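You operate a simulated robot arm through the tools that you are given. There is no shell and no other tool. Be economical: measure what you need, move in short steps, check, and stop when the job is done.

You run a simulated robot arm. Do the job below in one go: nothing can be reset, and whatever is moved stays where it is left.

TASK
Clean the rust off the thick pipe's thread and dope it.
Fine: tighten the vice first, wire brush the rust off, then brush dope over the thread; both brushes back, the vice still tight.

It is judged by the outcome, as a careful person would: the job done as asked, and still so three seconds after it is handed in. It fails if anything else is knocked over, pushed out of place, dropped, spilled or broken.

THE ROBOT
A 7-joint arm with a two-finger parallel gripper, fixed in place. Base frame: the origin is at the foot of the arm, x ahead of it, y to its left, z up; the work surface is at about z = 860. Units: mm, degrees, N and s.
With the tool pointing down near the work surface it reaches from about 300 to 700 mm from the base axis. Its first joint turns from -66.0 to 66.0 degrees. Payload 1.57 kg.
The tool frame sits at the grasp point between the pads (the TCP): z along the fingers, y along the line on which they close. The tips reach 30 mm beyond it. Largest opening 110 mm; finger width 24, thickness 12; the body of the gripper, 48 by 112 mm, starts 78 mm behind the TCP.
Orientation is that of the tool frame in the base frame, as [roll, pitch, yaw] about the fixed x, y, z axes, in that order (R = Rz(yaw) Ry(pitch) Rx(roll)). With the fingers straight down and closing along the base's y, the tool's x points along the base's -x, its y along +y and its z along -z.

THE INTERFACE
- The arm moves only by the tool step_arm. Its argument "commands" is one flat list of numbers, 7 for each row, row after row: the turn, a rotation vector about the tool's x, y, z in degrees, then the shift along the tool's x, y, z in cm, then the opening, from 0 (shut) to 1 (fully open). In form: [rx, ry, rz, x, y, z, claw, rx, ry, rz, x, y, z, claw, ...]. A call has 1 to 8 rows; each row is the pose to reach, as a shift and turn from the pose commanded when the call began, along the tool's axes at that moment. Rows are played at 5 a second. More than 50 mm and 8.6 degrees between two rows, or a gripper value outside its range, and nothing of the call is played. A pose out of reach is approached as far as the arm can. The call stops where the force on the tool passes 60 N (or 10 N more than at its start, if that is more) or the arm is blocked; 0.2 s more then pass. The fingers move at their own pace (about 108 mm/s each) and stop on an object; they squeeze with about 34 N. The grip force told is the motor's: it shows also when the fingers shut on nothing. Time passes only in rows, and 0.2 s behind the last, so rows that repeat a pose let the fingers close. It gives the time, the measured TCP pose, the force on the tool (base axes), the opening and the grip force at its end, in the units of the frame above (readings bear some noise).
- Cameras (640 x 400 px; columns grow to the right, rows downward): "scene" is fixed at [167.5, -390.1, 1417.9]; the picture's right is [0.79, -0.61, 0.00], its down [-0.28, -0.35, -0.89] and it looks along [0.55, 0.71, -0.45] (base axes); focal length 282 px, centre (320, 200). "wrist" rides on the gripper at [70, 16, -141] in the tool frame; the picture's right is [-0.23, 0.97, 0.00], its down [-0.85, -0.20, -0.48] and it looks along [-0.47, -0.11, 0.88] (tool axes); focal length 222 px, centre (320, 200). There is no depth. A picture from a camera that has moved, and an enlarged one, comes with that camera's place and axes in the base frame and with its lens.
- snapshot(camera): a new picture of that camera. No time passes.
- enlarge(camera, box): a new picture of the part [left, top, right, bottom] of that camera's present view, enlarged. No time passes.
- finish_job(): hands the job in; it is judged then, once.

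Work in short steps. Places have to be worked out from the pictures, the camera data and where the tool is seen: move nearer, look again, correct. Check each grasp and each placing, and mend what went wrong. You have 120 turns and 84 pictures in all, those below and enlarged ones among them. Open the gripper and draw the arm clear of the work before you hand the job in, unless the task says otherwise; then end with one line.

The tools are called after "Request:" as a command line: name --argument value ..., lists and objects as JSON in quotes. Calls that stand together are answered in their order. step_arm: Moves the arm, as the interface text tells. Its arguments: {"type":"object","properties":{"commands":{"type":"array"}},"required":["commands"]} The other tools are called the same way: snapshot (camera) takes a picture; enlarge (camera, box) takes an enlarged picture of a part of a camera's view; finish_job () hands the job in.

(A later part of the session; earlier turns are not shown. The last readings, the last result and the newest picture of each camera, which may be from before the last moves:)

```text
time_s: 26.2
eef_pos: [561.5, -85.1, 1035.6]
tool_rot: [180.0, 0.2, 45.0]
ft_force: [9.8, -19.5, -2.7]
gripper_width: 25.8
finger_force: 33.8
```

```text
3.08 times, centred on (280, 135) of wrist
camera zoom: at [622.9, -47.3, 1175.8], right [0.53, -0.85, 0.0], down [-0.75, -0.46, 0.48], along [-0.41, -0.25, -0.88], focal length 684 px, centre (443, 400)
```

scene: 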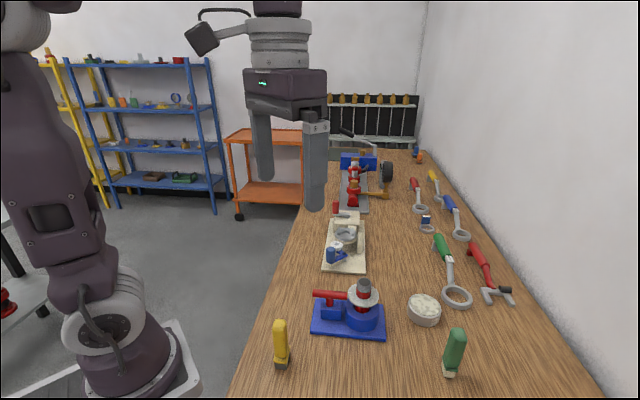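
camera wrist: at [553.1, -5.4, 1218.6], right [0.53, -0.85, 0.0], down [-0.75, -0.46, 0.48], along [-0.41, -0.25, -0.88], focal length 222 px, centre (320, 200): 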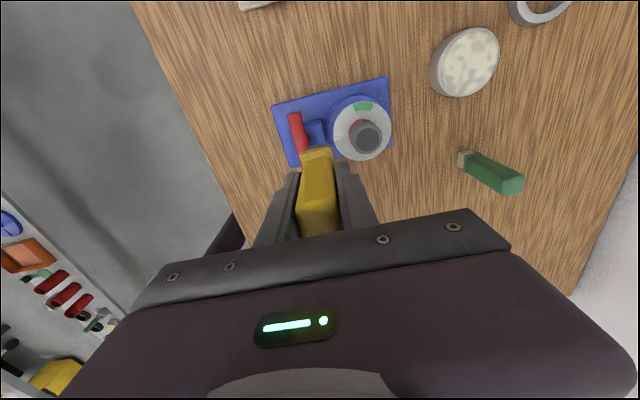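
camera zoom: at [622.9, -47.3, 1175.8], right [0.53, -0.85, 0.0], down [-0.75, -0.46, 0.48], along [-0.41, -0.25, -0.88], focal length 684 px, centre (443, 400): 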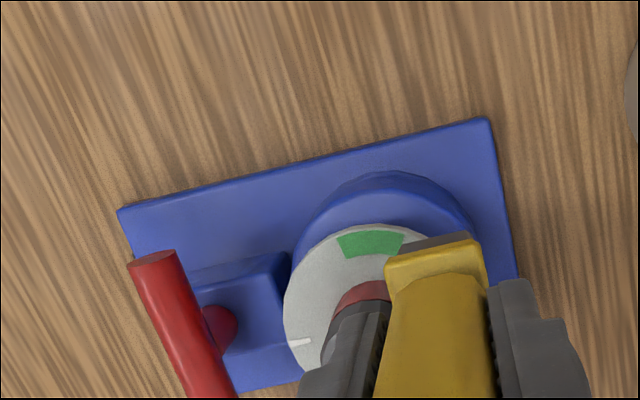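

Good contact. Continue around the corner and over the +x face.

Request:
step_arm --commands '[0, 0, 0, 0.8, 0, 0, 0, 0, 0, 0, 1.46, -0.4, 0, 0, 0, 0, 0, 1.9, -1.0, 0, 0, 0, 0, 0, 1.95, -1.8, 0.1, 0, 0, 0, 0, 1.95, -3.4, 0.1, 0, 0, 0, 0, 1.95, -1.8, -0.1, 0, 0, 0, 0, 1.95, -3.7, 0, 0, 0, 0, 0, 1.8, -4.3, 0, 0]'

Request:
enlarge --camera "scene" --box '[335, 250, 405, 310]'

```text
time_s: 28.0
eef_pos: [543.2, -42.5, 1034.5]
tool_rot: [180.0, 0.0, 45.0]
ft_force: [1.0, 1.7, -0.9]
gripper_width: 25.5
finger_force: 33.8
```

```text
6.67 times, centred on (370, 280) of scene
camera zoom: at [167.6, -390.1, 1417.9], right [0.79, -0.61, 0.0], down [-0.28, -0.35, -0.89], along [0.55, 0.71, -0.45], focal length 1877 px, centre (-13, -333)
```

zoom: 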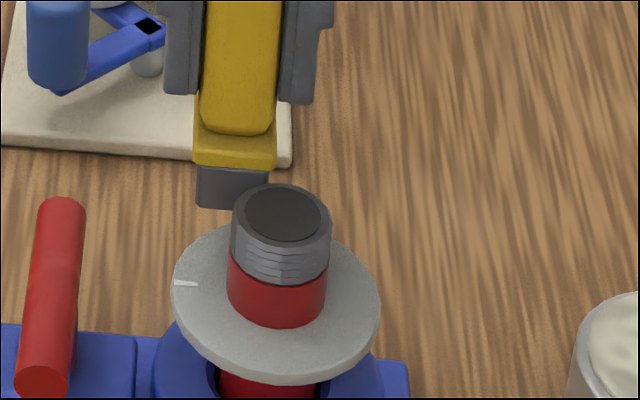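

The collar rather than the bristles may have touched the rim, so I raise the brush 4 mm and test contact on the -y face again.

Request:
step_arm --commands '[0, 0, 0, 0.4, -0.8, -0.4, 0, 0, 0, 0, -0.5, -1.8, -0.4, 0, 0, 0, 0, -2.0, -1.8, -0.4, 0, 0, 0, 0, -2.6, -1.25, -0.4, 0, 0, 0, 0, -2.6, -1.1, -0.4, 0]'

Request:
step_arm --commands '[0, 0, 0, 0, 0.1, 0, 0, 0, 0, 0, 0, 0.2, 0, 0]'

Request:
enlarge --camera "scene" --box '[345, 262, 377, 294]'

```text
time_s: 29.2
eef_pos: [516.7, -52.4, 1040.0]
tool_rot: [-179.8, 0.0, 45.1]
ft_force: [-5.2, 4.3, -2.8]
gripper_width: 25.7
finger_force: 34.2
```

```text
time_s: 29.8
eef_pos: [517.5, -52.7, 1038.3]
tool_rot: [-179.7, 0.0, 45.0]
ft_force: [-15.9, 16.5, 7.8]
gripper_width: 25.6
finger_force: 33.8
```

```text
12.50 times, centred on (361, 278) of scene
camera zoom: at [167.0, -389.6, 1418.1], right [0.79, -0.61, 0.0], down [-0.28, -0.35, -0.89], along [0.55, 0.71, -0.45], focal length 3519 px, centre (-192, -775)
```

zoom: 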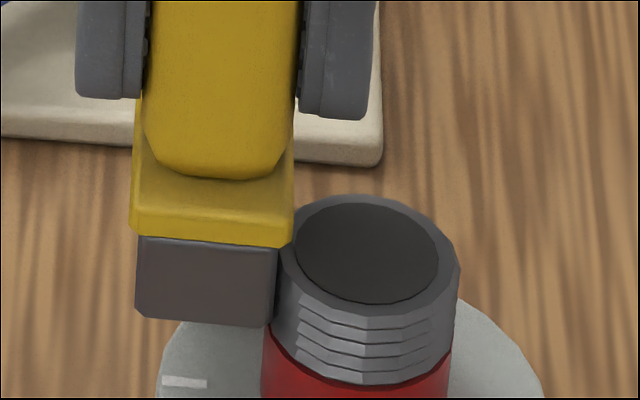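

Bristle contact is confirmed at 23 N here. To get the bristle tips themselves on the thread, I'll try a tilted stroke: move to the near (-x) side, raise, and tilt the brush 40° so its bottom points at the pipe.

Request:
step_arm --commands '[0, 0, 0, 1, 0, 0, 0, 0, 0, 0, -1, 0, 0, 0, 0, 0, 0, -1, -1.5, -0.5, 0, 0, 8, 0, -3.7, -1.7, -1, 0, 0, 16, 0, -6.7, -1, -1.5, 0, 0, 24, 0, -6.7, 1, -1.5, 0, 0, 32, 0, -6.7, 2.6, -1.5, 0, 0, 40, 0, -6.7, 2.7, -1, 0]'

Request:
step_arm --commands '[0, 0, 0, -0.45, 0, 0.53, 0, 0, 0, 0, -0.9, 0, 1.07, 0]'

Request:
enlarge --camera "scene" --box '[325, 240, 405, 305]'

Request:
enlarge --camera "wrist" --box '[250, 50, 390, 190]'

```text
time_s: 31.6
eef_pos: [491.0, -121.5, 1050.1]
tool_rot: [179.9, -40.1, 45.0]
ft_force: [0.4, 0.5, -0.3]
gripper_width: 25.4
finger_force: 34.1
```

```text
time_s: 32.2
eef_pos: [490.5, -122.9, 1036.7]
tool_rot: [180.0, -40.2, 45.0]
ft_force: [-0.2, 0.0, -0.7]
gripper_width: 25.4
finger_force: 33.3
```

```text
6.15 times, centred on (365, 272) of scene
camera zoom: at [167.5, -390.1, 1417.9], right [0.79, -0.61, 0.0], down [-0.28, -0.35, -0.89], along [0.55, 0.71, -0.45], focal length 1732 px, centre (43, -246)
```

zoom: 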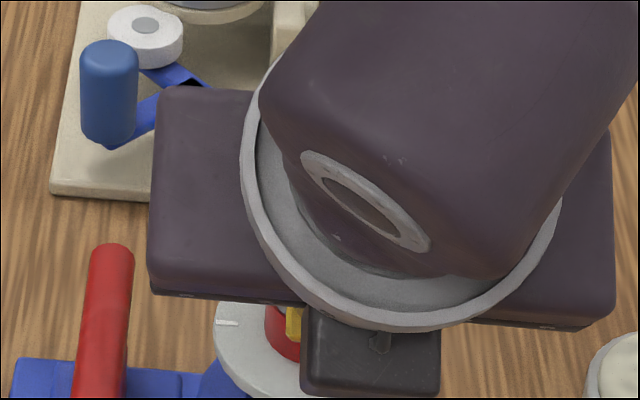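

```text
2.86 times, centred on (320, 120) of wrist
camera zoom: at [476.1, -160.1, 1188.7], right [0.57, -0.81, -0.15], down [-0.82, -0.54, -0.18], along [0.07, 0.22, -0.97], focal length 635 px, centre (320, 429)
```

zoom: 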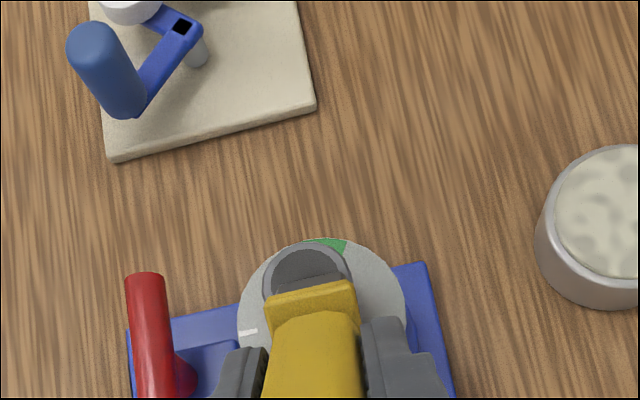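

Brush is lined up at the rim, no contact yet. Lower 5 mm and ease forward, then scrub sideways.

Request:
step_arm --commands '[0, 0, 0, -0.3, -0.2, 0.38, 0, 0, 0, 0, -0.2, -0.2, 0.5, 0]'

Request:
step_arm --commands '[0, 0, 0, 0, 0.8, 0.1, 0, 0, 0, 0, 0, -0.8, 0.1, 0, 0, 0, 0, 0.2, 0.8, 0.1, 0, 0, 0, 0, 0.2, -0.8, 0.1, 0, 0, 0, 0, -0.3, 0.8, 0.1, 0, 0, 0, 0, -0.3, -0.8, 0.1, 0, 0, 0, 0, 0, 0, 0.1, 0]'

```text
time_s: 32.8
eef_pos: [487.9, -120.0, 1030.2]
tool_rot: [179.7, -39.9, 44.8]
ft_force: [-12.3, -17.8, 20.1]
gripper_width: 25.3
finger_force: 34.3
```

```text
time_s: 34.4
eef_pos: [489.9, -117.3, 1031.3]
tool_rot: [-179.9, -40.0, 45.0]
ft_force: [-2.0, -0.9, -1.1]
gripper_width: 25.7
finger_force: 34.0
```

Force dropped to zero, so I back away and inspect both the brush in the grip and the thread.

Request:
step_arm --commands '[0, 0, 0, -0.6, 0, -2, 0, 0, -8, 0, -2, 0, -5, 0, 0, -16, 0, -2.5, -2, -7, 0, 0, -24, 0, -3, -5, -7, 0, 0, -32, 0, -3, -7.5, -7, 0, 0, -40, 0, -3, -9, -7, 0]'

Request:
snapshot --camera "scene"

Request:
enlarge --camera "scene" --box '[345, 264, 385, 299]'

```text
time_s: 35.8
eef_pos: [379.8, -102.3, 1062.8]
tool_rot: [179.9, 0.1, 45.0]
ft_force: [0.3, -0.4, -0.8]
gripper_width: 25.4
finger_force: 34.3
```

```text
33 pictures are left
```

scene: 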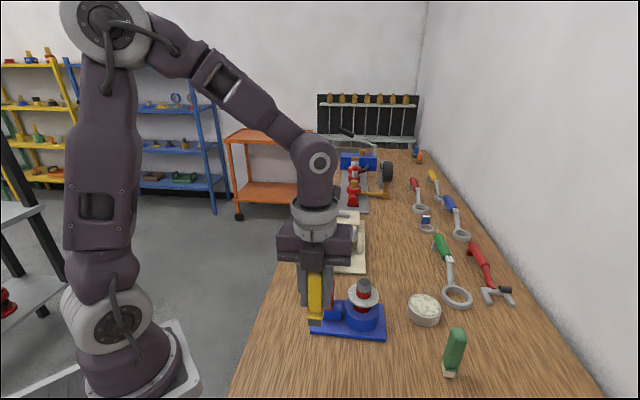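

```text
11.43 times, centred on (365, 282) of scene
camera zoom: at [167.5, -390.1, 1417.9], right [0.79, -0.61, 0.0], down [-0.28, -0.35, -0.89], along [0.55, 0.71, -0.45], focal length 3217 px, centre (-194, -731)
```

zoom: 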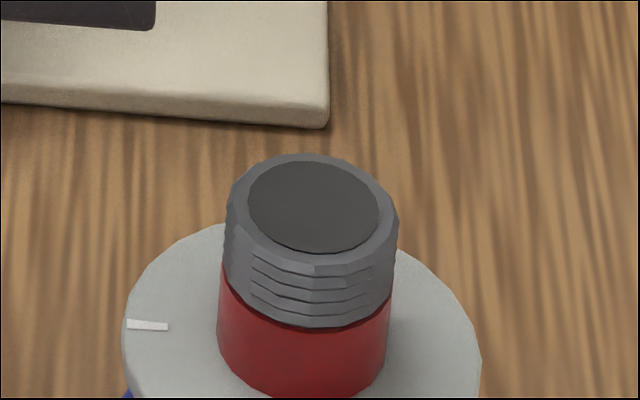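

The thread looks evenly grey and unchanged, so I'll ensure full brush coverage: a complete pressed orbit around the thread with the brush upright. First return beside the pipe.

Request:
step_arm --commands '[0, 0, 0, 2.7, 2.3, 0, 0, 0, 0, 0, 5.5, 4.7, 0, 0, 0, 0, 0, 8.2, 7.0, 0, 0, 0, 0, 0, 8.2, 7.0, 2.5, 0, 0, 0, 0, 9.1, 7.0, 2.5, 0, 0, 0, 0, 9.35, 7.8, 2.5, 0, 0, 0, 0, 9.4, 9, 2.5, 0]'

```text
time_s: 37.4
eef_pos: [507.4, -99.1, 1039.1]
tool_rot: [-179.8, 0.2, 44.9]
ft_force: [-10.1, -4.9, -1.8]
gripper_width: 26.1
finger_force: 34.0
```

Contact on the near face (11 N). Now orbit through the corner and the +y face.

Request:
step_arm --commands '[0, 0, 0, 0, 1.2, 0, 0, 0, 0, 0, 0.14, 1.96, 0, 0, 0, 0, 0, 0.7, 2.52, 0, 0, 0, 0, 0, 1.46, 2.71, 0, 0, 0, 0, 0, 2.76, 2.7, 0, 0, 0, 0, 0, 4.06, 2.7, 0, 0, 0, 0, 0, 5.06, 2.71, 0, 0, 0, 0, 0, 5.82, 2.52, 0, 0]'

Request:
step_arm --commands '[0, 0, 0, 0.56, -0.56, 0, 0, 0, 0, 0, 0.7, -1.32, 0, 0, 0, 0, 0, 0.7, -2.5, 0, 0, 0, 0, 0, 0.7, -3.72, 0, 0, 0, 0, 0, 0.56, -4.48, 0, 0, 0, 0, 0, 0, -5.04, 0, 0, 0, 0, 0, -0.76, -5.22, 0, 0, 0, 0, 0, -2.0, -5.22, 0, 0]'

Request:
step_arm --commands '[0, 0, 0, -1.2, 0, 0, 0, 0, 0, 0, -2.36, 0, 0, 0, 0, 0, 0, -3.12, 0.19, 0, 0, 0, 0, 0, -3.68, 0.75, 0, 0, 0, 0, 0, -3.82, 1.5, 0, 0, 0, 0, 0, -3.82, 2.7, 0, 0, 0, 0, 0, -3.82, 3.9, 0, 0]'

```text
time_s: 39.2
eef_pos: [567.5, -75.2, 1038.2]
tool_rot: [-179.9, -0.1, 45.0]
ft_force: [2.8, -0.4, -1.4]
gripper_width: 25.6
finger_force: 33.8
```

```text
time_s: 41.0
eef_pos: [516.2, -52.7, 1039.8]
tool_rot: [-179.9, 0.0, 45.0]
ft_force: [-1.8, 2.7, -0.6]
gripper_width: 25.7
finger_force: 34.2
```

```text
time_s: 42.6
eef_pos: [515.8, -108.1, 1037.9]
tool_rot: [-179.8, 0.2, 45.0]
ft_force: [-11.0, -5.9, 0.1]
gripper_width: 25.6
finger_force: 33.8
```

Second orbit, a little firmer and 2 mm lower, to be sure all sides are brushed.

Request:
step_arm --commands '[0, 0, 0, 0.25, 0.7, 0.2, 0, 0, 0, 0, 0.76, 1.21, 0.2, 0, 0, 0, 0, 1.86, 1.38, 0.2, 0, 0, 0, 0, 3.26, 1.38, 0.2, 0, 0, 0, 0, 4.66, 1.38, 0.2, 0, 0, 0, 0, 5.76, 1.21, 0.2, 0, 0, 0, 0, 6.27, 0.7, 0.2, 0, 0, 0, 0, 6.41, -0.2, 0.2, 0]'

Request:
step_arm --commands '[0, 0, 0, 0, -1.2, 0, 0, 0, 0, 0, 0, -2.2, 0, 0, 0, 0, 0, -0.14, -2.9, 0, 0, 0, 0, 0, -0.65, -3.41, 0, 0, 0, 0, 0, -1.75, -3.58, 0, 0, 0, 0, 0, -3.15, -3.58, 0, 0, 0, 0, 0, -4.55, -3.58, 0, 0, 0, 0, 0, -5.65, -3.41, 0, 0]'

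Request:
step_arm --commands '[0, 0, 0, -0.51, 0.51, 0, 0, 0, 0, 0, -0.65, 1.41, 0, 0, 0, 0, 0, -0.65, 2.61, 0, 0, 0, 0, 0, -0.65, 3.61, 0, 0, 0, 0, 0, -0.65, 2.0, 0, 0, 0, 0, 0, -2.5, 2.0, 0, 0, 0, 0, 0, -5, 0, -1, 0]'

Request:
snapshot --camera "wrist"

Request:
enlarge --camera "scene" --box '[330, 255, 394, 310]'

```text
time_s: 44.4
eef_pos: [561.5, -58.5, 1034.4]
tool_rot: [-179.8, 0.0, 45.0]
ft_force: [9.1, 8.0, -4.1]
gripper_width: 25.8
finger_force: 34.3
```

```text
time_s: 46.2
eef_pos: [495.6, -81.0, 1036.2]
tool_rot: [-179.9, 0.4, 44.8]
ft_force: [-19.4, 2.6, -0.7]
gripper_width: 25.8
finger_force: 33.9
```

```text
time_s: 47.8
eef_pos: [463.1, -112.2, 1047.3]
tool_rot: [180.0, 0.0, 45.0]
ft_force: [0.5, -0.2, -2.3]
gripper_width: 25.4
finger_force: 33.9
```

```text
31 pictures are left
camera wrist: at [524.9, -76.0, 1188.4], right [0.53, -0.85, 0.0], down [-0.75, -0.46, 0.48], along [-0.4, -0.25, -0.88], focal length 222 px, centre (320, 200)
```

wrist: 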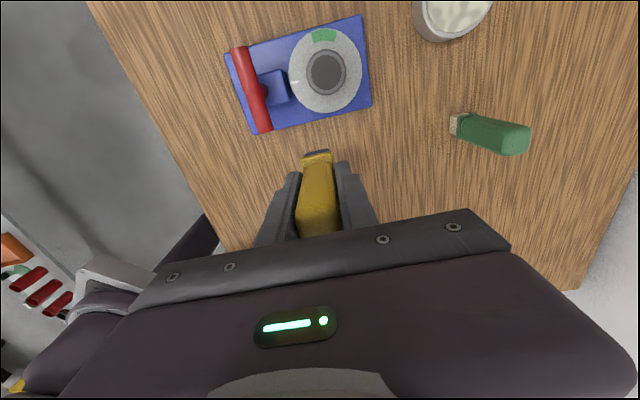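

```text
7.27 times, centred on (362, 282) of scene
camera zoom: at [167.6, -390.1, 1417.9], right [0.79, -0.61, 0.0], down [-0.28, -0.35, -0.89], along [0.55, 0.71, -0.45], focal length 2047 px, centre (14, -400)
```

zoom: 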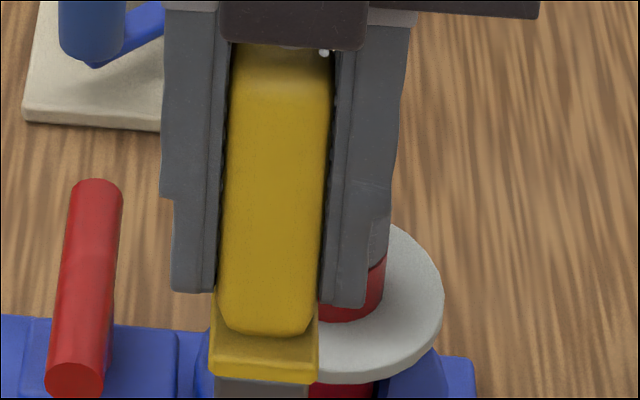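

Brushing is thoroughly done on every side. Carry the yellow brush back over its home spot and lower to about 12 mm above the bench.

Request:
step_arm --commands '[0, 0, 0, -1.2, -3.4, -1, 0, 0, 0, 0, -2.4, -6.8, -1, 0, 0, 0, 0, -3.6, -10.2, -1, 0, 0, 0, 0, -4.75, -13.56, -1, 0, 0, 0, 0, -4.75, -13.56, 3, 0, 0, 0, 0, -4.75, -13.56, 7, 0, 0, 0, 0, -4.75, -13.56, 10.6, 0]'

Request:
enlarge --camera "scene" --box '[240, 300, 320, 380]'

```text
time_s: 49.4
eef_pos: [331.8, -52.0, 941.8]
tool_rot: [-179.9, 0.1, 44.9]
ft_force: [-0.5, -0.8, -1.2]
gripper_width: 25.5
finger_force: 33.9
```

```text
5.00 times, centred on (280, 340) of scene
camera zoom: at [167.5, -390.1, 1417.9], right [0.79, -0.61, 0.0], down [-0.28, -0.35, -0.89], along [0.55, 0.71, -0.45], focal length 1408 px, centre (520, -500)
```

zoom: 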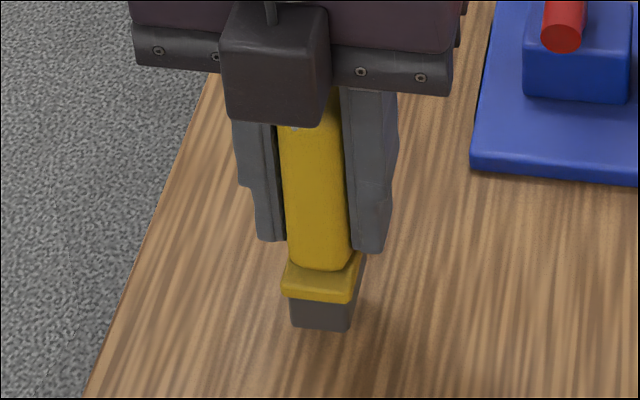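

Upright and above home. Lower gently to touch and watch the vertical force.

Request:
step_arm --commands '[0, 0, 0, 0.25, 0, 0.5, 0, 0, 0, 0, 0.25, 0, 1.0, 0, 0, 0, 0, 0.25, 0, 1.2, 0]'

```text
time_s: 50.2
eef_pos: [336.3, -48.3, 929.8]
tool_rot: [180.0, 0.0, 45.0]
ft_force: [-0.8, 0.1, -2.0]
gripper_width: 25.5
finger_force: 33.5
```

Request:
step_arm --commands '[0, 0, 0, -0.25, 0, 0.15, 0, 0, 0, 0, -0.25, 0, 0.3, 0]'

```text
time_s: 50.8
eef_pos: [332.3, -52.0, 926.8]
tool_rot: [180.0, 0.0, 45.0]
ft_force: [-0.1, 0.4, -1.0]
gripper_width: 25.6
finger_force: 33.5
```

No touch yet at 926.8 (noise in readings, perhaps slight slip); lower further in 1.5 mm steps.

Request:
step_arm --commands '[0, 0, 0, 0.1, 0, 0.15, 0, 0, 0, 0, 0.1, 0, 0.3, 0]'

Request:
enlarge --camera "scene" --box '[260, 335, 310, 380]'

```text
time_s: 51.4
eef_pos: [333.7, -49.9, 923.7]
tool_rot: [-180.0, 0.0, 45.0]
ft_force: [-3.3, -1.4, 30.0]
gripper_width: 25.8
finger_force: 33.6
```

```text
8.89 times, centred on (285, 358) of scene
camera zoom: at [167.1, -390.1, 1418.0], right [0.79, -0.61, 0.0], down [-0.28, -0.35, -0.89], along [0.55, 0.71, -0.45], focal length 2502 px, centre (631, -1200)
```

zoom: 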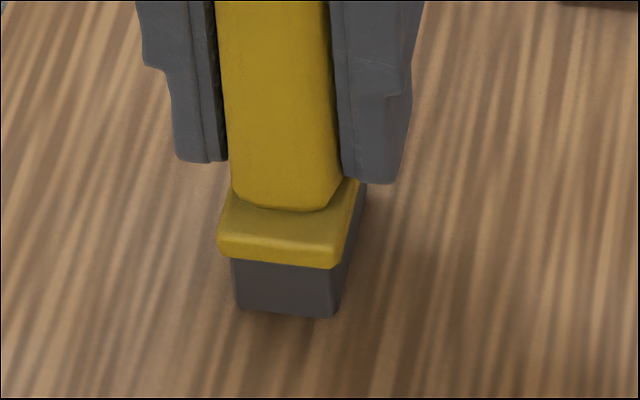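

Touching now. Ease up 1 mm, open, and lift straight up.

Request:
step_arm --commands '[0, 0, 0, 0, 0, -0.1, 0, 0, 0, 0, 0, 0, -0.1, 0.35, 0, 0, 0, 0, 0, -0.1, 0.6, 0, 0, 0, 0, 0, -0.1, 0.6, 0, 0, 0, 0, 0, -4.5, 0.6, 0, 0, 0, 0, 0, -9, 0.6, 0, 0, 0, 0, 0, -13.5, 0.6, 0, 0, 0, 0, 0, -17, 0.6]'

Request:
snapshot --camera "wrist"

```text
time_s: 53.2
eef_pos: [330.1, -52.1, 1089.7]
tool_rot: [-180.0, 0.0, 44.9]
ft_force: [-0.2, -0.3, -0.4]
gripper_width: 66.1
finger_force: 0.1
```

```text
27 pictures are left
camera wrist: at [392.7, -14.0, 1231.0], right [0.53, -0.85, 0.0], down [-0.75, -0.46, 0.48], along [-0.41, -0.25, -0.88], focal length 222 px, centre (320, 200)
```

wrist: 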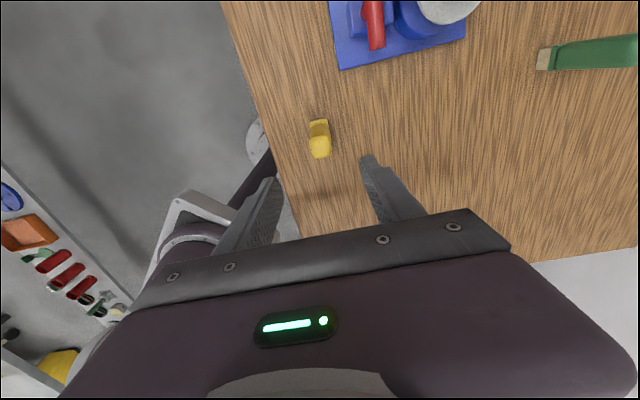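

Yellow brush stands at home. I check the thread unobstructed, and the green brush.

Request:
enlarge --camera "scene" --box '[345, 270, 385, 305]'

Request:
enlarge --camera "scene" --box '[400, 285, 490, 385]'

```text
11.43 times, centred on (365, 288) of scene
camera zoom: at [167.5, -390.1, 1417.9], right [0.79, -0.61, 0.0], down [-0.28, -0.35, -0.89], along [0.55, 0.71, -0.45], focal length 3217 px, centre (-194, -800)
```

zoom: 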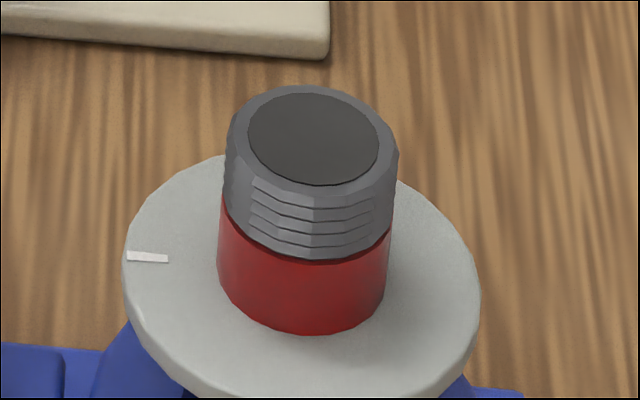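

```text
4.00 times, centred on (445, 335) of scene
camera zoom: at [167.5, -390.1, 1417.9], right [0.79, -0.61, 0.0], down [-0.28, -0.35, -0.89], along [0.55, 0.71, -0.45], focal length 1126 px, centre (-180, -340)
```

zoom: 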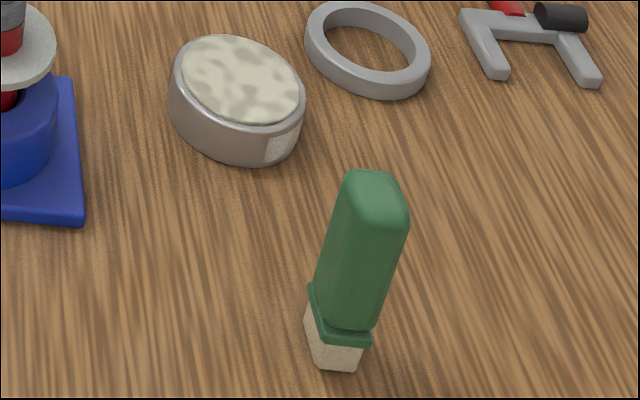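

The thread is as before, cleaned by contact all round. Next the green dope brush, at about (582,-267); move to view it from above.

Request:
step_arm --commands '[0, 0, 0, 0.5, 3.8, 0, 0.6, 0, 0, 0, 1, 7.6, 0, 0.6, 0, 0, 0, 1.5, 11.4, 0, 0.6, 0, 0, 0, 2.1, 15.2, 0, 0.6, 0, 0, 0, 2.6, 19, -1, 0.6, 0, 0, 0, 3.1, 22.8, -1, 0.6, 0, 0, 0, 3.7, 26.7, -1, 0.6]'

Request:
enlarge --camera "wrist" --box '[220, 0, 480, 200]'

```text
time_s: 54.8
eef_pos: [546.8, -217.4, 1102.7]
tool_rot: [180.0, 0.0, 45.1]
ft_force: [1.0, 0.1, -1.0]
gripper_width: 65.9
finger_force: 0.1
```

```text
2.00 times, centred on (350, 100) of wrist
camera zoom: at [609.0, -178.7, 1243.3], right [0.53, -0.85, 0.0], down [-0.75, -0.46, 0.48], along [-0.41, -0.25, -0.88], focal length 444 px, centre (260, 400)
```

zoom: 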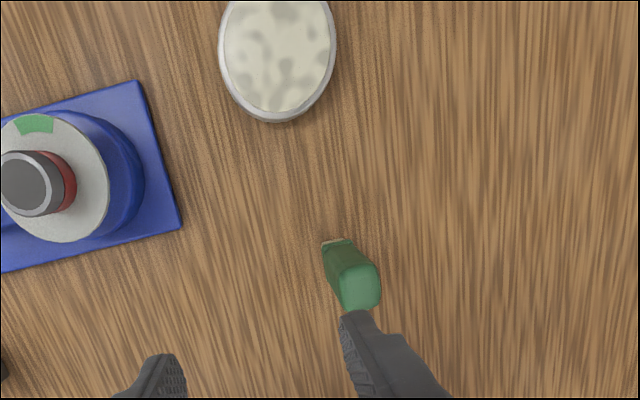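

Request:
enlarge --camera "wrist" --box '[355, 105, 435, 165]'

```text
6.67 times, centred on (395, 135) of wrist
camera zoom: at [609.0, -178.7, 1243.3], right [0.53, -0.85, 0.0], down [-0.75, -0.46, 0.48], along [-0.41, -0.25, -0.88], focal length 1481 px, centre (-180, 633)
```

zoom: 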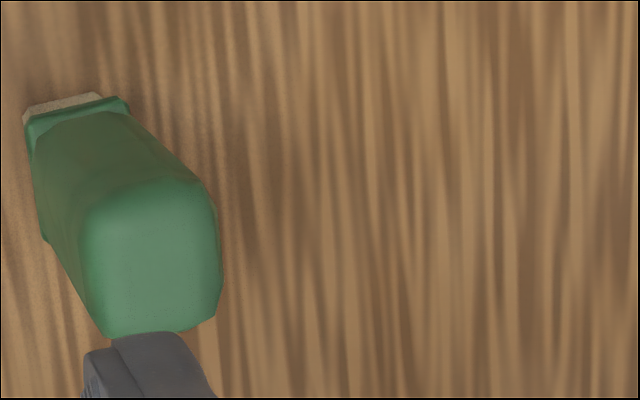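

Green brush: centre about (580,-268), same orientation as the yaw 45 gripper (within a few degrees). Move over it and descend to z≈928 with open fingers.

Request:
step_arm --commands '[0, 0, 0, -0.6, 3, 0, 0.6, 0, 0, 0, -1.2, 5.96, 0, 0.6, 0, 0, 0, -1.2, 5.96, 4, 0.6, 0, 0, 0, -1.2, 5.96, 8.5, 0.6, 0, 0, 0, -1.2, 5.96, 13, 0.6, 0, 0, 0, -1.2, 5.96, 17, 0.6]'

Request:
enlarge --camera "scene" --box '[400, 290, 500, 385]'

Request:
enlarge --camera "wrist" --box '[240, 100, 400, 240]'

```text
time_s: 56.2
eef_pos: [583.1, -264.5, 931.2]
tool_rot: [-180.0, 0.0, 45.0]
ft_force: [1.0, 1.0, 0.2]
gripper_width: 66.0
finger_force: 0.1
```

```text
4.21 times, centred on (450, 338) of scene
camera zoom: at [167.6, -390.1, 1417.9], right [0.79, -0.61, 0.0], down [-0.28, -0.35, -0.89], along [0.55, 0.71, -0.45], focal length 1185 px, centre (-227, -379)
```

zoom: 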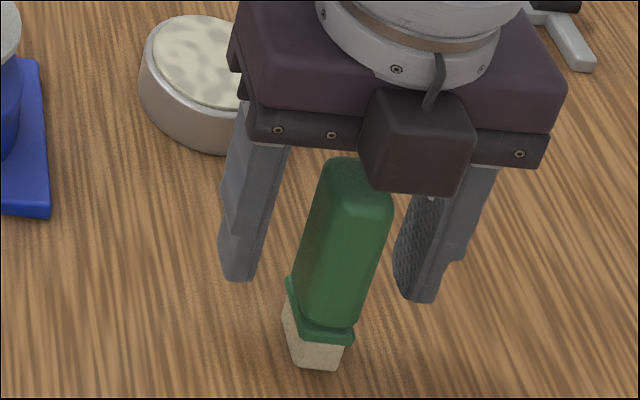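

```text
2.86 times, centred on (320, 170) of wrist
camera zoom: at [644.5, -226.6, 1072.1], right [0.53, -0.85, 0.0], down [-0.75, -0.46, 0.48], along [-0.41, -0.25, -0.88], focal length 635 px, centre (320, 286)
```

zoom: 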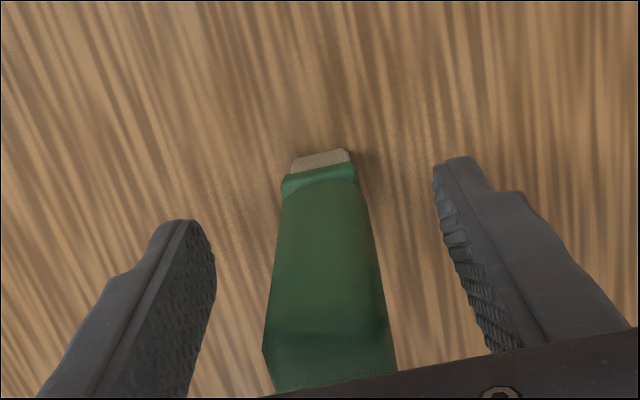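

Centred well. Close on the green handle.

Request:
step_arm --commands '[0, 0, 0, 0, 0, 0, 0.4, 0, 0, 0, 0, 0, 0, 0.2, 0, 0, 0, 0, 0, 0, 0, 0, 0, 0, 0, 0, 0, 0]'

Request:
enlarge --camera "scene" --box '[400, 290, 500, 385]'

```text
time_s: 57.2
eef_pos: [582.7, -264.4, 932.2]
tool_rot: [180.0, 0.1, 45.0]
ft_force: [0.2, 0.9, 0.4]
gripper_width: 25.4
finger_force: 34.2
```

```text
4.21 times, centred on (450, 338) of scene
camera zoom: at [167.5, -390.1, 1417.9], right [0.79, -0.61, 0.0], down [-0.28, -0.35, -0.89], along [0.55, 0.71, -0.45], focal length 1185 px, centre (-227, -379)
```

zoom: 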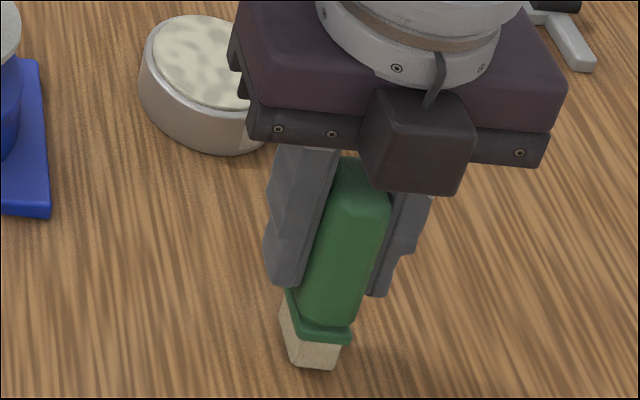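

Gripped (home TCP (582.7,-264.4,932)). Lift and carry to above the dope pot at about (663,-156), surface z≈897.

Request:
step_arm --commands '[0, 0, 0, 0, 0, -4, 0, 0, 0, 0, 0, 0, -8, 0, 0, 0, 0, 3.5, -0.5, -9, 0, 0, 0, 0, 7, -1, -9, 0, 0, 0, 0, 10.5, -1.5, -9, 0, 0, 0, 0, 13.3, -2, -9, 0, 0, 0, 0, 13.3, -2, -7, 0]'

Request:
enlarge --camera "scene" --box '[380, 240, 480, 340]'

Request:
enlarge --camera "wrist" --box '[220, 60, 400, 220]'

```text
time_s: 58.8
eef_pos: [661.9, -154.9, 1002.5]
tool_rot: [180.0, 0.1, 45.0]
ft_force: [0.7, 0.1, -0.3]
gripper_width: 25.8
finger_force: 33.8
out of reach, approached as far as the arm can: row 6
```

```text
4.00 times, centred on (430, 290) of scene
camera zoom: at [167.6, -390.1, 1417.9], right [0.79, -0.61, 0.0], down [-0.28, -0.35, -0.89], along [0.55, 0.71, -0.45], focal length 1126 px, centre (-120, -160)
```

zoom: 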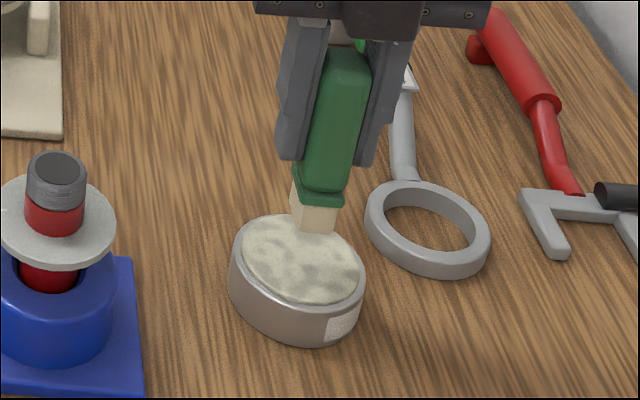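

```text
2.50 times, centred on (310, 140) of wrist
camera zoom: at [724.2, -118.0, 1143.3], right [0.53, -0.85, 0.0], down [-0.75, -0.46, 0.48], along [-0.41, -0.25, -0.88], focal length 555 px, centre (345, 350)
```

zoom: 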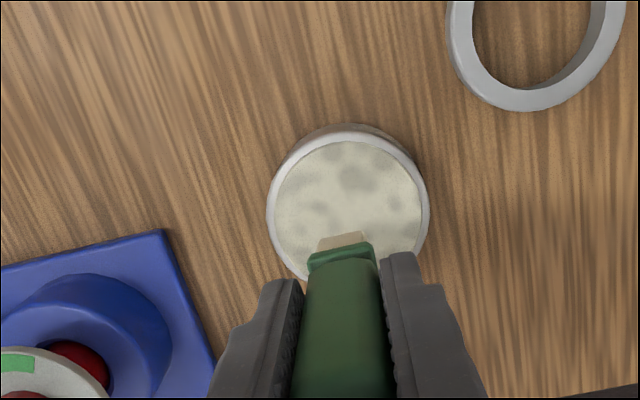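

The brush is over the pot. Move 3 mm toward pot centre and lower until the bristles are in the dope.

Request:
step_arm --commands '[0, 0, 0, 0.3, 0, 1.5, 0, 0, 0, 0, 0.3, 0, 3, 0, 0, 0, 0, 0.3, 0, 3.6, 0, 0, 0, 0, 0.3, 0, 4.1, 0]'

Request:
enlarge --camera "scene" --box '[380, 240, 480, 340]'

```text
time_s: 59.8
eef_pos: [663.0, -153.1, 964.7]
tool_rot: [179.7, -0.2, 45.0]
ft_force: [-5.2, 1.6, 29.9]
gripper_width: 25.9
finger_force: 33.8
```

```text
4.00 times, centred on (430, 290) of scene
camera zoom: at [166.7, -389.9, 1418.1], right [0.79, -0.61, 0.0], down [-0.27, -0.35, -0.89], along [0.55, 0.71, -0.45], focal length 1126 px, centre (-120, -160)
```

zoom: 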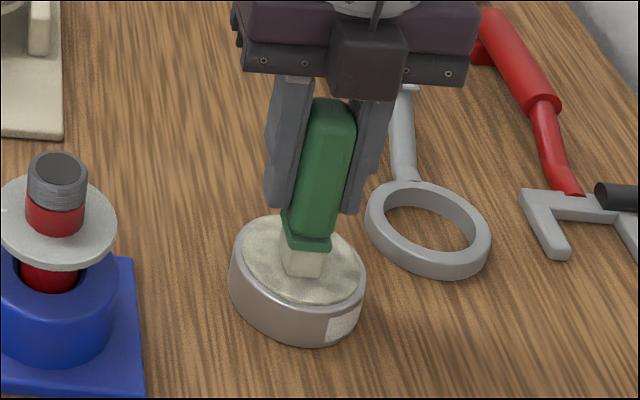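

Bristles are on the dope (solid contact, 30 N). Ease up, lift clear and look at the bristles.

Request:
step_arm --commands '[0, 0, 0, 0, 0, -0.25, 0, 0, 0, 0, 0, 0, -0.25, 0, 0, 0, 0, 0, 0, -3, 0, 0, 0, 0, 0, 0, -6, 0]'

Request:
enlarge --camera "scene" --box '[400, 230, 470, 330]'

```text
time_s: 60.8
eef_pos: [660.8, -152.5, 1015.3]
tool_rot: [-179.6, 0.5, 45.0]
ft_force: [0.4, 0.6, -0.2]
gripper_width: 25.5
finger_force: 33.7
out of reach, approached as far as the arm can: row 4
```

```text
4.00 times, centred on (435, 280) of scene
camera zoom: at [167.5, -390.3, 1417.9], right [0.79, -0.61, 0.0], down [-0.28, -0.35, -0.89], along [0.55, 0.71, -0.45], focal length 1126 px, centre (-140, -120)
```

zoom: 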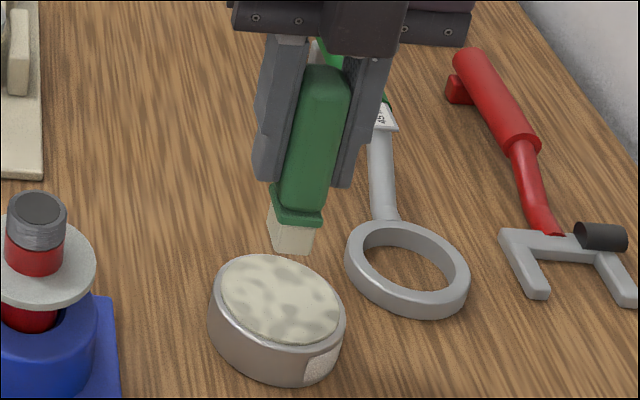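

The bristles look loaded (whiter). Carry the brush back beside the pipe, rising to thread height on the way.

Request:
step_arm --commands '[0, 0, 0, 0, -3, -0.5, 0, 0, 0, 0, -1, -6, -1.5, 0, 0, 0, 0, -2, -8.5, -2.4, 0, 0, 0, 0, -3.4, -10, -2.4, 0, 0, 0, 0, -3.4, -11.3, -2.4, 0]'

Request:
step_arm --commands '[0, 0, 0, 0, -0.3, 0, 0, 0, 0, 0, 0, -0.6, 0, 0]'

Request:
enlarge --camera "scene" --box '[335, 245, 415, 310]'

```text
time_s: 62.0
eef_pos: [663.2, -152.1, 1015.3]
tool_rot: [-179.6, 0.3, 45.2]
ft_force: [0.7, -0.1, -0.5]
gripper_width: 25.4
finger_force: 34.0
out of reach, approached as far as the arm can: row 1, 2, 3, 4, 5
```

```text
time_s: 62.6
eef_pos: [653.6, -149.6, 1017.4]
tool_rot: [-180.0, 0.1, 45.1]
ft_force: [-0.4, 0.6, -1.4]
gripper_width: 25.3
finger_force: 34.2
```

```text
6.15 times, centred on (375, 278) of scene
camera zoom: at [167.5, -390.1, 1417.9], right [0.79, -0.61, 0.0], down [-0.28, -0.35, -0.89], along [0.55, 0.71, -0.45], focal length 1732 px, centre (-18, -277)
```

zoom: 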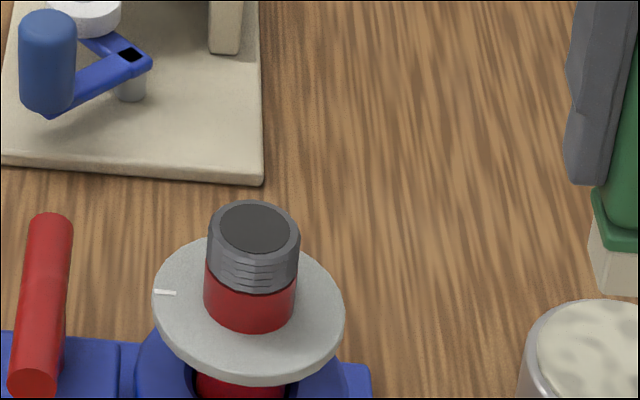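

The arm had been at its reach limit; it moves now. Go inward first, then rise.

Request:
step_arm --commands '[0, 0, 0, -1.5, -3, 0, 0, 0, 0, 0, -2.8, -6, -0.6, 0, 0, 0, 0, -3.2, -8, -1.8, 0, 0, 0, 0, -3.2, -9.3, -2.2, 0, 0, 0, 0, -3.2, -10.3, -2.2, 0]'

```text
time_s: 63.8
eef_pos: [553.8, -101.2, 1042.3]
tool_rot: [180.0, 0.0, 44.9]
ft_force: [-0.3, -1.1, -1.0]
gripper_width: 25.6
finger_force: 34.0
```

Beside the pipe at 32 mm from its axis. Lower 3 mm, press in along -y and stroke.

Request:
step_arm --commands '[0, 0, 0, 0, 0, 0.3, 0, 0, 0, 0, 0, -0.4, 0.3, 0, 0, 0, 0, 0, -0.6, 0.3, 0, 0, 0, 0, 0, -0.75, 0.3, 0]'

Request:
enlarge --camera "scene" --box '[335, 245, 415, 310]'

```text
time_s: 64.8
eef_pos: [548.1, -95.9, 1037.6]
tool_rot: [179.9, 0.0, 45.0]
ft_force: [5.0, -4.3, -2.4]
gripper_width: 25.4
finger_force: 34.2
```

```text
6.15 times, centred on (375, 278) of scene
camera zoom: at [167.7, -390.3, 1417.9], right [0.79, -0.61, 0.0], down [-0.28, -0.35, -0.89], along [0.55, 0.71, -0.45], focal length 1732 px, centre (-18, -277)
```

zoom: 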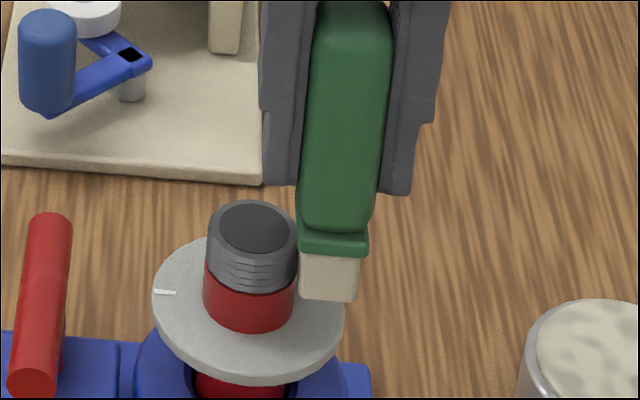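

Contact. Stroke along this face and look for dope on the thread.

Request:
step_arm --commands '[0, 0, 0, 0.9, -0.1, 0, 0, 0, 0, 0, -0.7, -0.1, 0, 0, 0, 0, 0, 0.9, -0.1, 0.3, 0, 0, 0, 0, -0.7, -0.1, 0.3, 0, 0, 0, 0, -1.5, -0.05, 0.2, 0, 0, 0, 0, -2.1, -0.3, 0.2, 0, 0, 0, 0, -2.5, -0.8, 0.2, 0]'

Request:
enlarge --camera "scene" --box '[335, 245, 415, 310]'

```text
time_s: 66.4
eef_pos: [524.9, -107.4, 1035.7]
tool_rot: [-179.8, 0.0, 45.0]
ft_force: [-0.3, 0.1, 0.2]
gripper_width: 25.5
finger_force: 33.9
```

```text
6.15 times, centred on (375, 278) of scene
camera zoom: at [167.5, -390.1, 1417.9], right [0.79, -0.61, 0.0], down [-0.28, -0.35, -0.89], along [0.55, 0.71, -0.45], focal length 1732 px, centre (-18, -277)
```

zoom: 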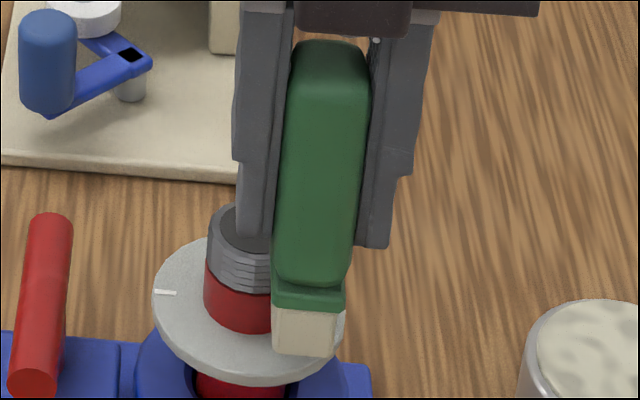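

No contact at this corner yet; move onto the near (-x) face and press.

Request:
step_arm --commands '[0, 0, 0, -0.1, -0.8, 0, 0, 0, 0, 0, -0.1, -1.6, 0, 0]'

Request:
step_arm --commands '[0, 0, 0, 0.15, 0, 0, 0, 0, 0, 0, 0.25, 0, 0, 0]'

```text
time_s: 67.0
eef_pos: [513.8, -95.8, 1034.5]
tool_rot: [180.0, 0.0, 45.1]
ft_force: [0.2, -0.4, 0.1]
gripper_width: 25.2
finger_force: 33.5
```

```text
time_s: 67.6
eef_pos: [513.2, -95.9, 1036.1]
tool_rot: [180.0, 0.0, 44.9]
ft_force: [-5.0, -5.2, 1.5]
gripper_width: 25.3
finger_force: 33.9
```

Contact on the near face at 27.7 mm. Now a full doping orbit around the thread.

Request:
step_arm --commands '[0, 0, 0, 0, 0.6, 0, 0, 0, 0, 0, 0, -0.8, 0.1, 0, 0, 0, 0, 0, 0.4, 0.2, 0, 0, 0, 0, 0, -0.9, 0.1, 0, 0, 0, 0, 0.19, -1.74, 0, 0, 0, 0, 0, 0.72, -2.28, 0, 0, 0, 0, 0, 1.65, -2.5, 0, 0, 0, 0, 0, 3.05, -2.5, 0, 0]'

Request:
step_arm --commands '[0, 0, 0, -1, 0, 0, 0, 0, 0, 0, 0.7, 0, 0.1, 0, 0, 0, 0, 1.53, 0.22, 0.1, 0, 0, 0, 0, 2.06, 0.76, 0.1, 0, 0, 0, 0, 2.25, 1.7, 0.1, 0, 0, 0, 0, 2.25, 2.9, 0, 0, 0, 0, 0, 2.25, 1.9, 0.1, 0, 0, 0, 0, 2.25, 3.3, 0, 0]'

Request:
step_arm --commands '[0, 0, 0, -0.19, 0.8, 0, 0, 0, 0, 0, -0.72, 1.34, 0, 0, 0, 0, 0, -1.65, 1.55, 0, 0, 0, 0, 0, -3.45, 1.55, 0, 0, 0, 0, 0, -2.05, 1.55, 0.2, 0, 0, 0, 0, -3.75, 1.55, 0, 0, 0, 0, 0, -4.58, 1.34, 0, 0, 0, 0, 0, -5.11, 0.8, 0, 0]'

Request:
step_arm --commands '[0, 0, 0, -0.19, 0, 0, 0, 0, 0, 0, -0.19, -1.4, 0, 0, 0, 0, 0, -0.19, 0, 0.1, 0, 0, 0, 0, -0.19, -1.2, 0, 0, 0, 0, 0, -2, -0.6, 0, 0, 0, 0, 0, -4, 2, 0, 0, 0, 0, 0, -3, 6, -1, 0]'

Request:
enlarge --camera "scene" --box '[335, 245, 415, 310]'

```text
time_s: 69.4
eef_pos: [517.3, -53.6, 1036.6]
tool_rot: [180.0, -0.1, 45.0]
ft_force: [-5.3, 4.0, -1.1]
gripper_width: 25.2
finger_force: 33.8
```

```text
time_s: 71.2
eef_pos: [557.1, -62.3, 1037.6]
tool_rot: [-179.8, 0.0, 45.0]
ft_force: [5.6, 12.4, 0.5]
gripper_width: 25.0
finger_force: 34.5
```

```text
time_s: 73.0
eef_pos: [526.9, -108.3, 1036.0]
tool_rot: [179.7, 0.4, 44.8]
ft_force: [8.0, -27.7, 2.0]
gripper_width: 25.7
finger_force: 34.2
```

```text
time_s: 74.6
eef_pos: [545.9, -165.4, 1047.6]
tool_rot: [-180.0, 0.0, 45.0]
ft_force: [-0.6, -0.8, -0.2]
gripper_width: 25.3
finger_force: 33.7
```

```text
6.15 times, centred on (375, 278) of scene
camera zoom: at [167.5, -390.1, 1417.9], right [0.79, -0.61, 0.0], down [-0.28, -0.35, -0.89], along [0.55, 0.71, -0.45], focal length 1732 px, centre (-18, -277)
```

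zoom: 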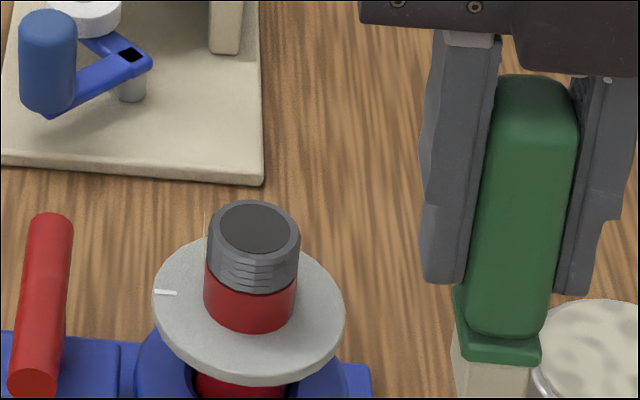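

No obvious dope on the thread, but there is a faint mark left of the pipe. I look closely.

Request:
enlarge --camera "scene" --box '[352, 268, 380, 292]'

```text
16.00 times, centred on (366, 280) of scene
camera zoom: at [167.5, -390.1, 1417.9], right [0.79, -0.61, 0.0], down [-0.28, -0.35, -0.89], along [0.55, 0.71, -0.45], focal length 4504 px, centre (-416, -1080)
```

zoom: 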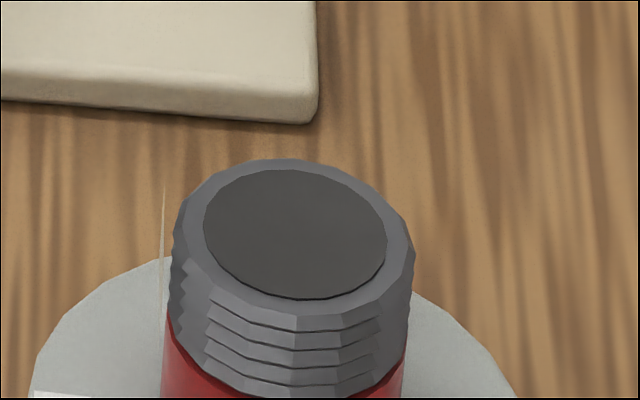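

A thin pale sliver stands at the pipe's left: a dope patch seen edge-on, on the side facing the handle (-x,+y). So the treated patch is there, hidden from my views until now. I'll swing the wrist camera around to look at that side.

Request:
step_arm --commands '[0, 0, -8, -0.4, -1.8, -1, 0, 0, 0, -16, -0.8, -3.5, -2, 0, 0, 0, -24, -1.2, -5.2, -2, 0, 0, 0, -32, -1.6, -7, -2, 0, 0, 0, -40, -2, -8.7, -2, 0, 0, 0, -48, -2.4, -10.5, -2, 0, 0, 0, -56, -2.8, -12.2, -2, 0, 0, 0, -64, -3.1, -13.9, -2, 0]'

Request:
step_arm --commands '[0, 0, -8, 0, 0, 0, 0, 0, 0, -16, 0, 0, 0, 0, 0, 0, -24, 0, 0, 0, 0, 0, 0, -26, 0, 0, 0, 0]'

Request:
step_arm --commands '[0, -8, 0, 0, 0, 1, 0, 0, -16, 0, 0, 0, 2, 0, 0, -24, 0, 0, 0, 3, 0, 0, -25, 0, 0, 0, 4, 0]'

Request:
snapshot --camera "wrist"

```text
time_s: 76.4
eef_pos: [428.7, -91.1, 1066.5]
tool_rot: [179.9, 0.0, 109.2]
ft_force: [0.0, -0.8, 0.1]
gripper_width: 25.4
finger_force: 33.7
```

```text
time_s: 77.4
eef_pos: [428.1, -91.8, 1065.7]
tool_rot: [-180.0, 0.0, 135.0]
ft_force: [-0.7, -0.2, -0.1]
gripper_width: 25.2
finger_force: 33.7
```

```text
time_s: 78.4
eef_pos: [428.4, -91.5, 1024.9]
tool_rot: [180.0, 25.0, 135.0]
ft_force: [0.2, -0.2, -0.5]
gripper_width: 25.4
finger_force: 33.5
```

```text
10 pictures are left
camera wrist: at [353.3, 7.0, 1123.6], right [0.83, 0.54, 0.1], down [0.26, -0.55, 0.8], along [0.48, -0.64, -0.6], focal length 222 px, centre (320, 200)
```

wrist: 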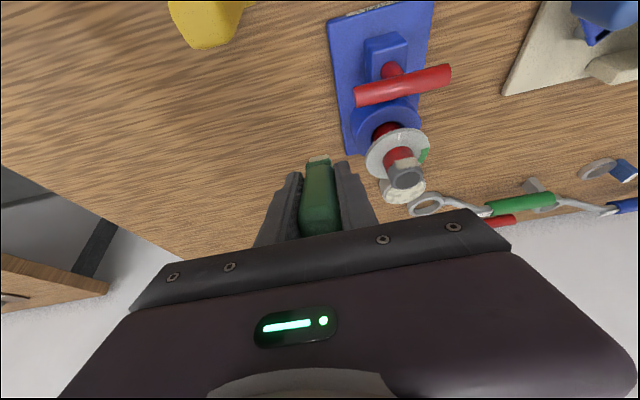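

Request:
enlarge --camera "wrist" --box '[375, 135, 435, 205]'

```text
5.71 times, centred on (405, 170) of wrist
camera zoom: at [353.3, 7.0, 1123.6], right [0.83, 0.54, 0.1], down [0.26, -0.55, 0.8], along [0.48, -0.64, -0.6], focal length 1269 px, centre (-166, 371)
```

zoom: 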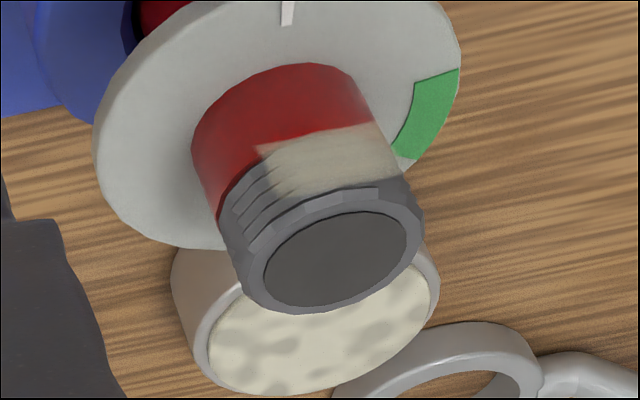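

The dope shows on the thread on the +y/-x side (the side of the rust patch, centred on the dial's white mark direction). I'll untilt and give this side another firm pass to complete the coverage.

Request:
step_arm --commands '[0, 8, 0, -0.6, 0, -1.2, 0, 0, 16, 0, -1.2, 0, -2.4, 0, 0, 24, 0, -1.7, 0, -3.6, 0, 0, 25, 0, -1.7, 0, -3.6, 0]'

Request:
step_arm --commands '[0, 0, 0, 0, 4, 1, 0, 0, 0, 0, -1.5, 7.5, 2, 0, 0, 0, 0, -2, 8.5, 2.8, 0, 0, 0, 0, -3.3, 8.5, 2.8, 0, 0, 0, 0, -3.65, 8.5, 2.8, 0, 0, 0, 0, -3.7, 9.5, 2.9, 0, 0, 0, 0, -3.7, 7.3, 3, 0, 0, 0, 0, -3.7, 9.5, 2.8, 0]'

```text
time_s: 79.4
eef_pos: [427.7, -92.5, 1066.1]
tool_rot: [179.9, -0.1, 135.1]
ft_force: [0.1, -0.4, -0.7]
gripper_width: 25.4
finger_force: 34.4
```

```text
time_s: 81.2
eef_pos: [521.0, -49.5, 1036.3]
tool_rot: [-179.8, -0.1, 134.9]
ft_force: [-10.0, 4.9, -0.9]
gripper_width: 25.7
finger_force: 34.1
```

Good contact (11 N). Sweep around the corners on both sides of this patch.

Request:
step_arm --commands '[0, 0, 0, -0.2, 0.7, 0, 0, 0, 0, 0, -0.73, 1.25, 0, 0, 0, 0, 0, -1.6, 1.45, 0, 0, 0, 0, 0, -0.73, 1.25, 0, 0, 0, 0, 0, 0, -0.2, 0.1, 0, 0, 0, 0, 0, -1.9, 0.1, 0, 0, 0, 0, -0.2, -2.7, 0.1, 0, 0, 0, 0, -0.73, -3.25, 0.1, 0]'

Request:
step_arm --commands '[0, 0, 0, 0.53, 0.55, 0, 0, 0, 0, 0, 0.73, 1.4, -0.3, 0, 0, 0, 0, 0.73, 3, -0.3, 0, 0, 0, 0, 0.73, 1.4, -0.3, 0, 0, 0, 0, 2, 1, -0.5, 0, 0, 0, 0, 3.5, -2, -1.5, 0, 0, 0, 0, 4, -6, -3, 0]'

Request:
enlarge --camera "wrist" --box '[340, 60, 480, 190]'

```text
time_s: 83.0
eef_pos: [502.7, -79.7, 1037.0]
tool_rot: [-179.9, -0.1, 134.9]
ft_force: [-7.5, 2.5, 0.0]
gripper_width: 25.6
finger_force: 33.6
```

```text
time_s: 84.6
eef_pos: [430.2, -95.0, 1065.7]
tool_rot: [179.9, 0.1, 135.1]
ft_force: [0.1, -0.3, -1.3]
gripper_width: 25.3
finger_force: 34.5
```

```text
3.08 times, centred on (410, 125) of wrist
camera zoom: at [394.8, -33.7, 1208.0], right [0.85, 0.53, 0.0], down [0.46, -0.75, 0.48], along [0.25, -0.41, -0.88], focal length 684 px, centre (43, 431)
```

zoom: 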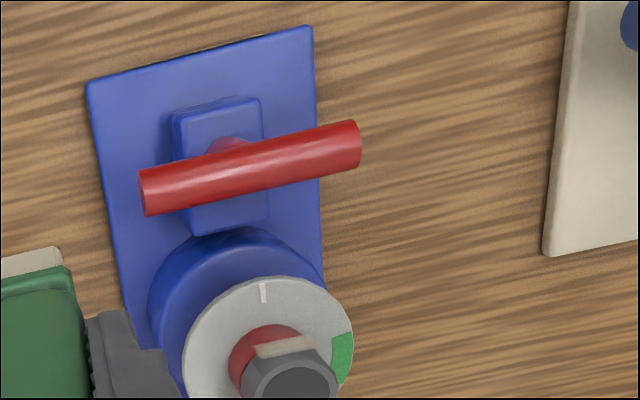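

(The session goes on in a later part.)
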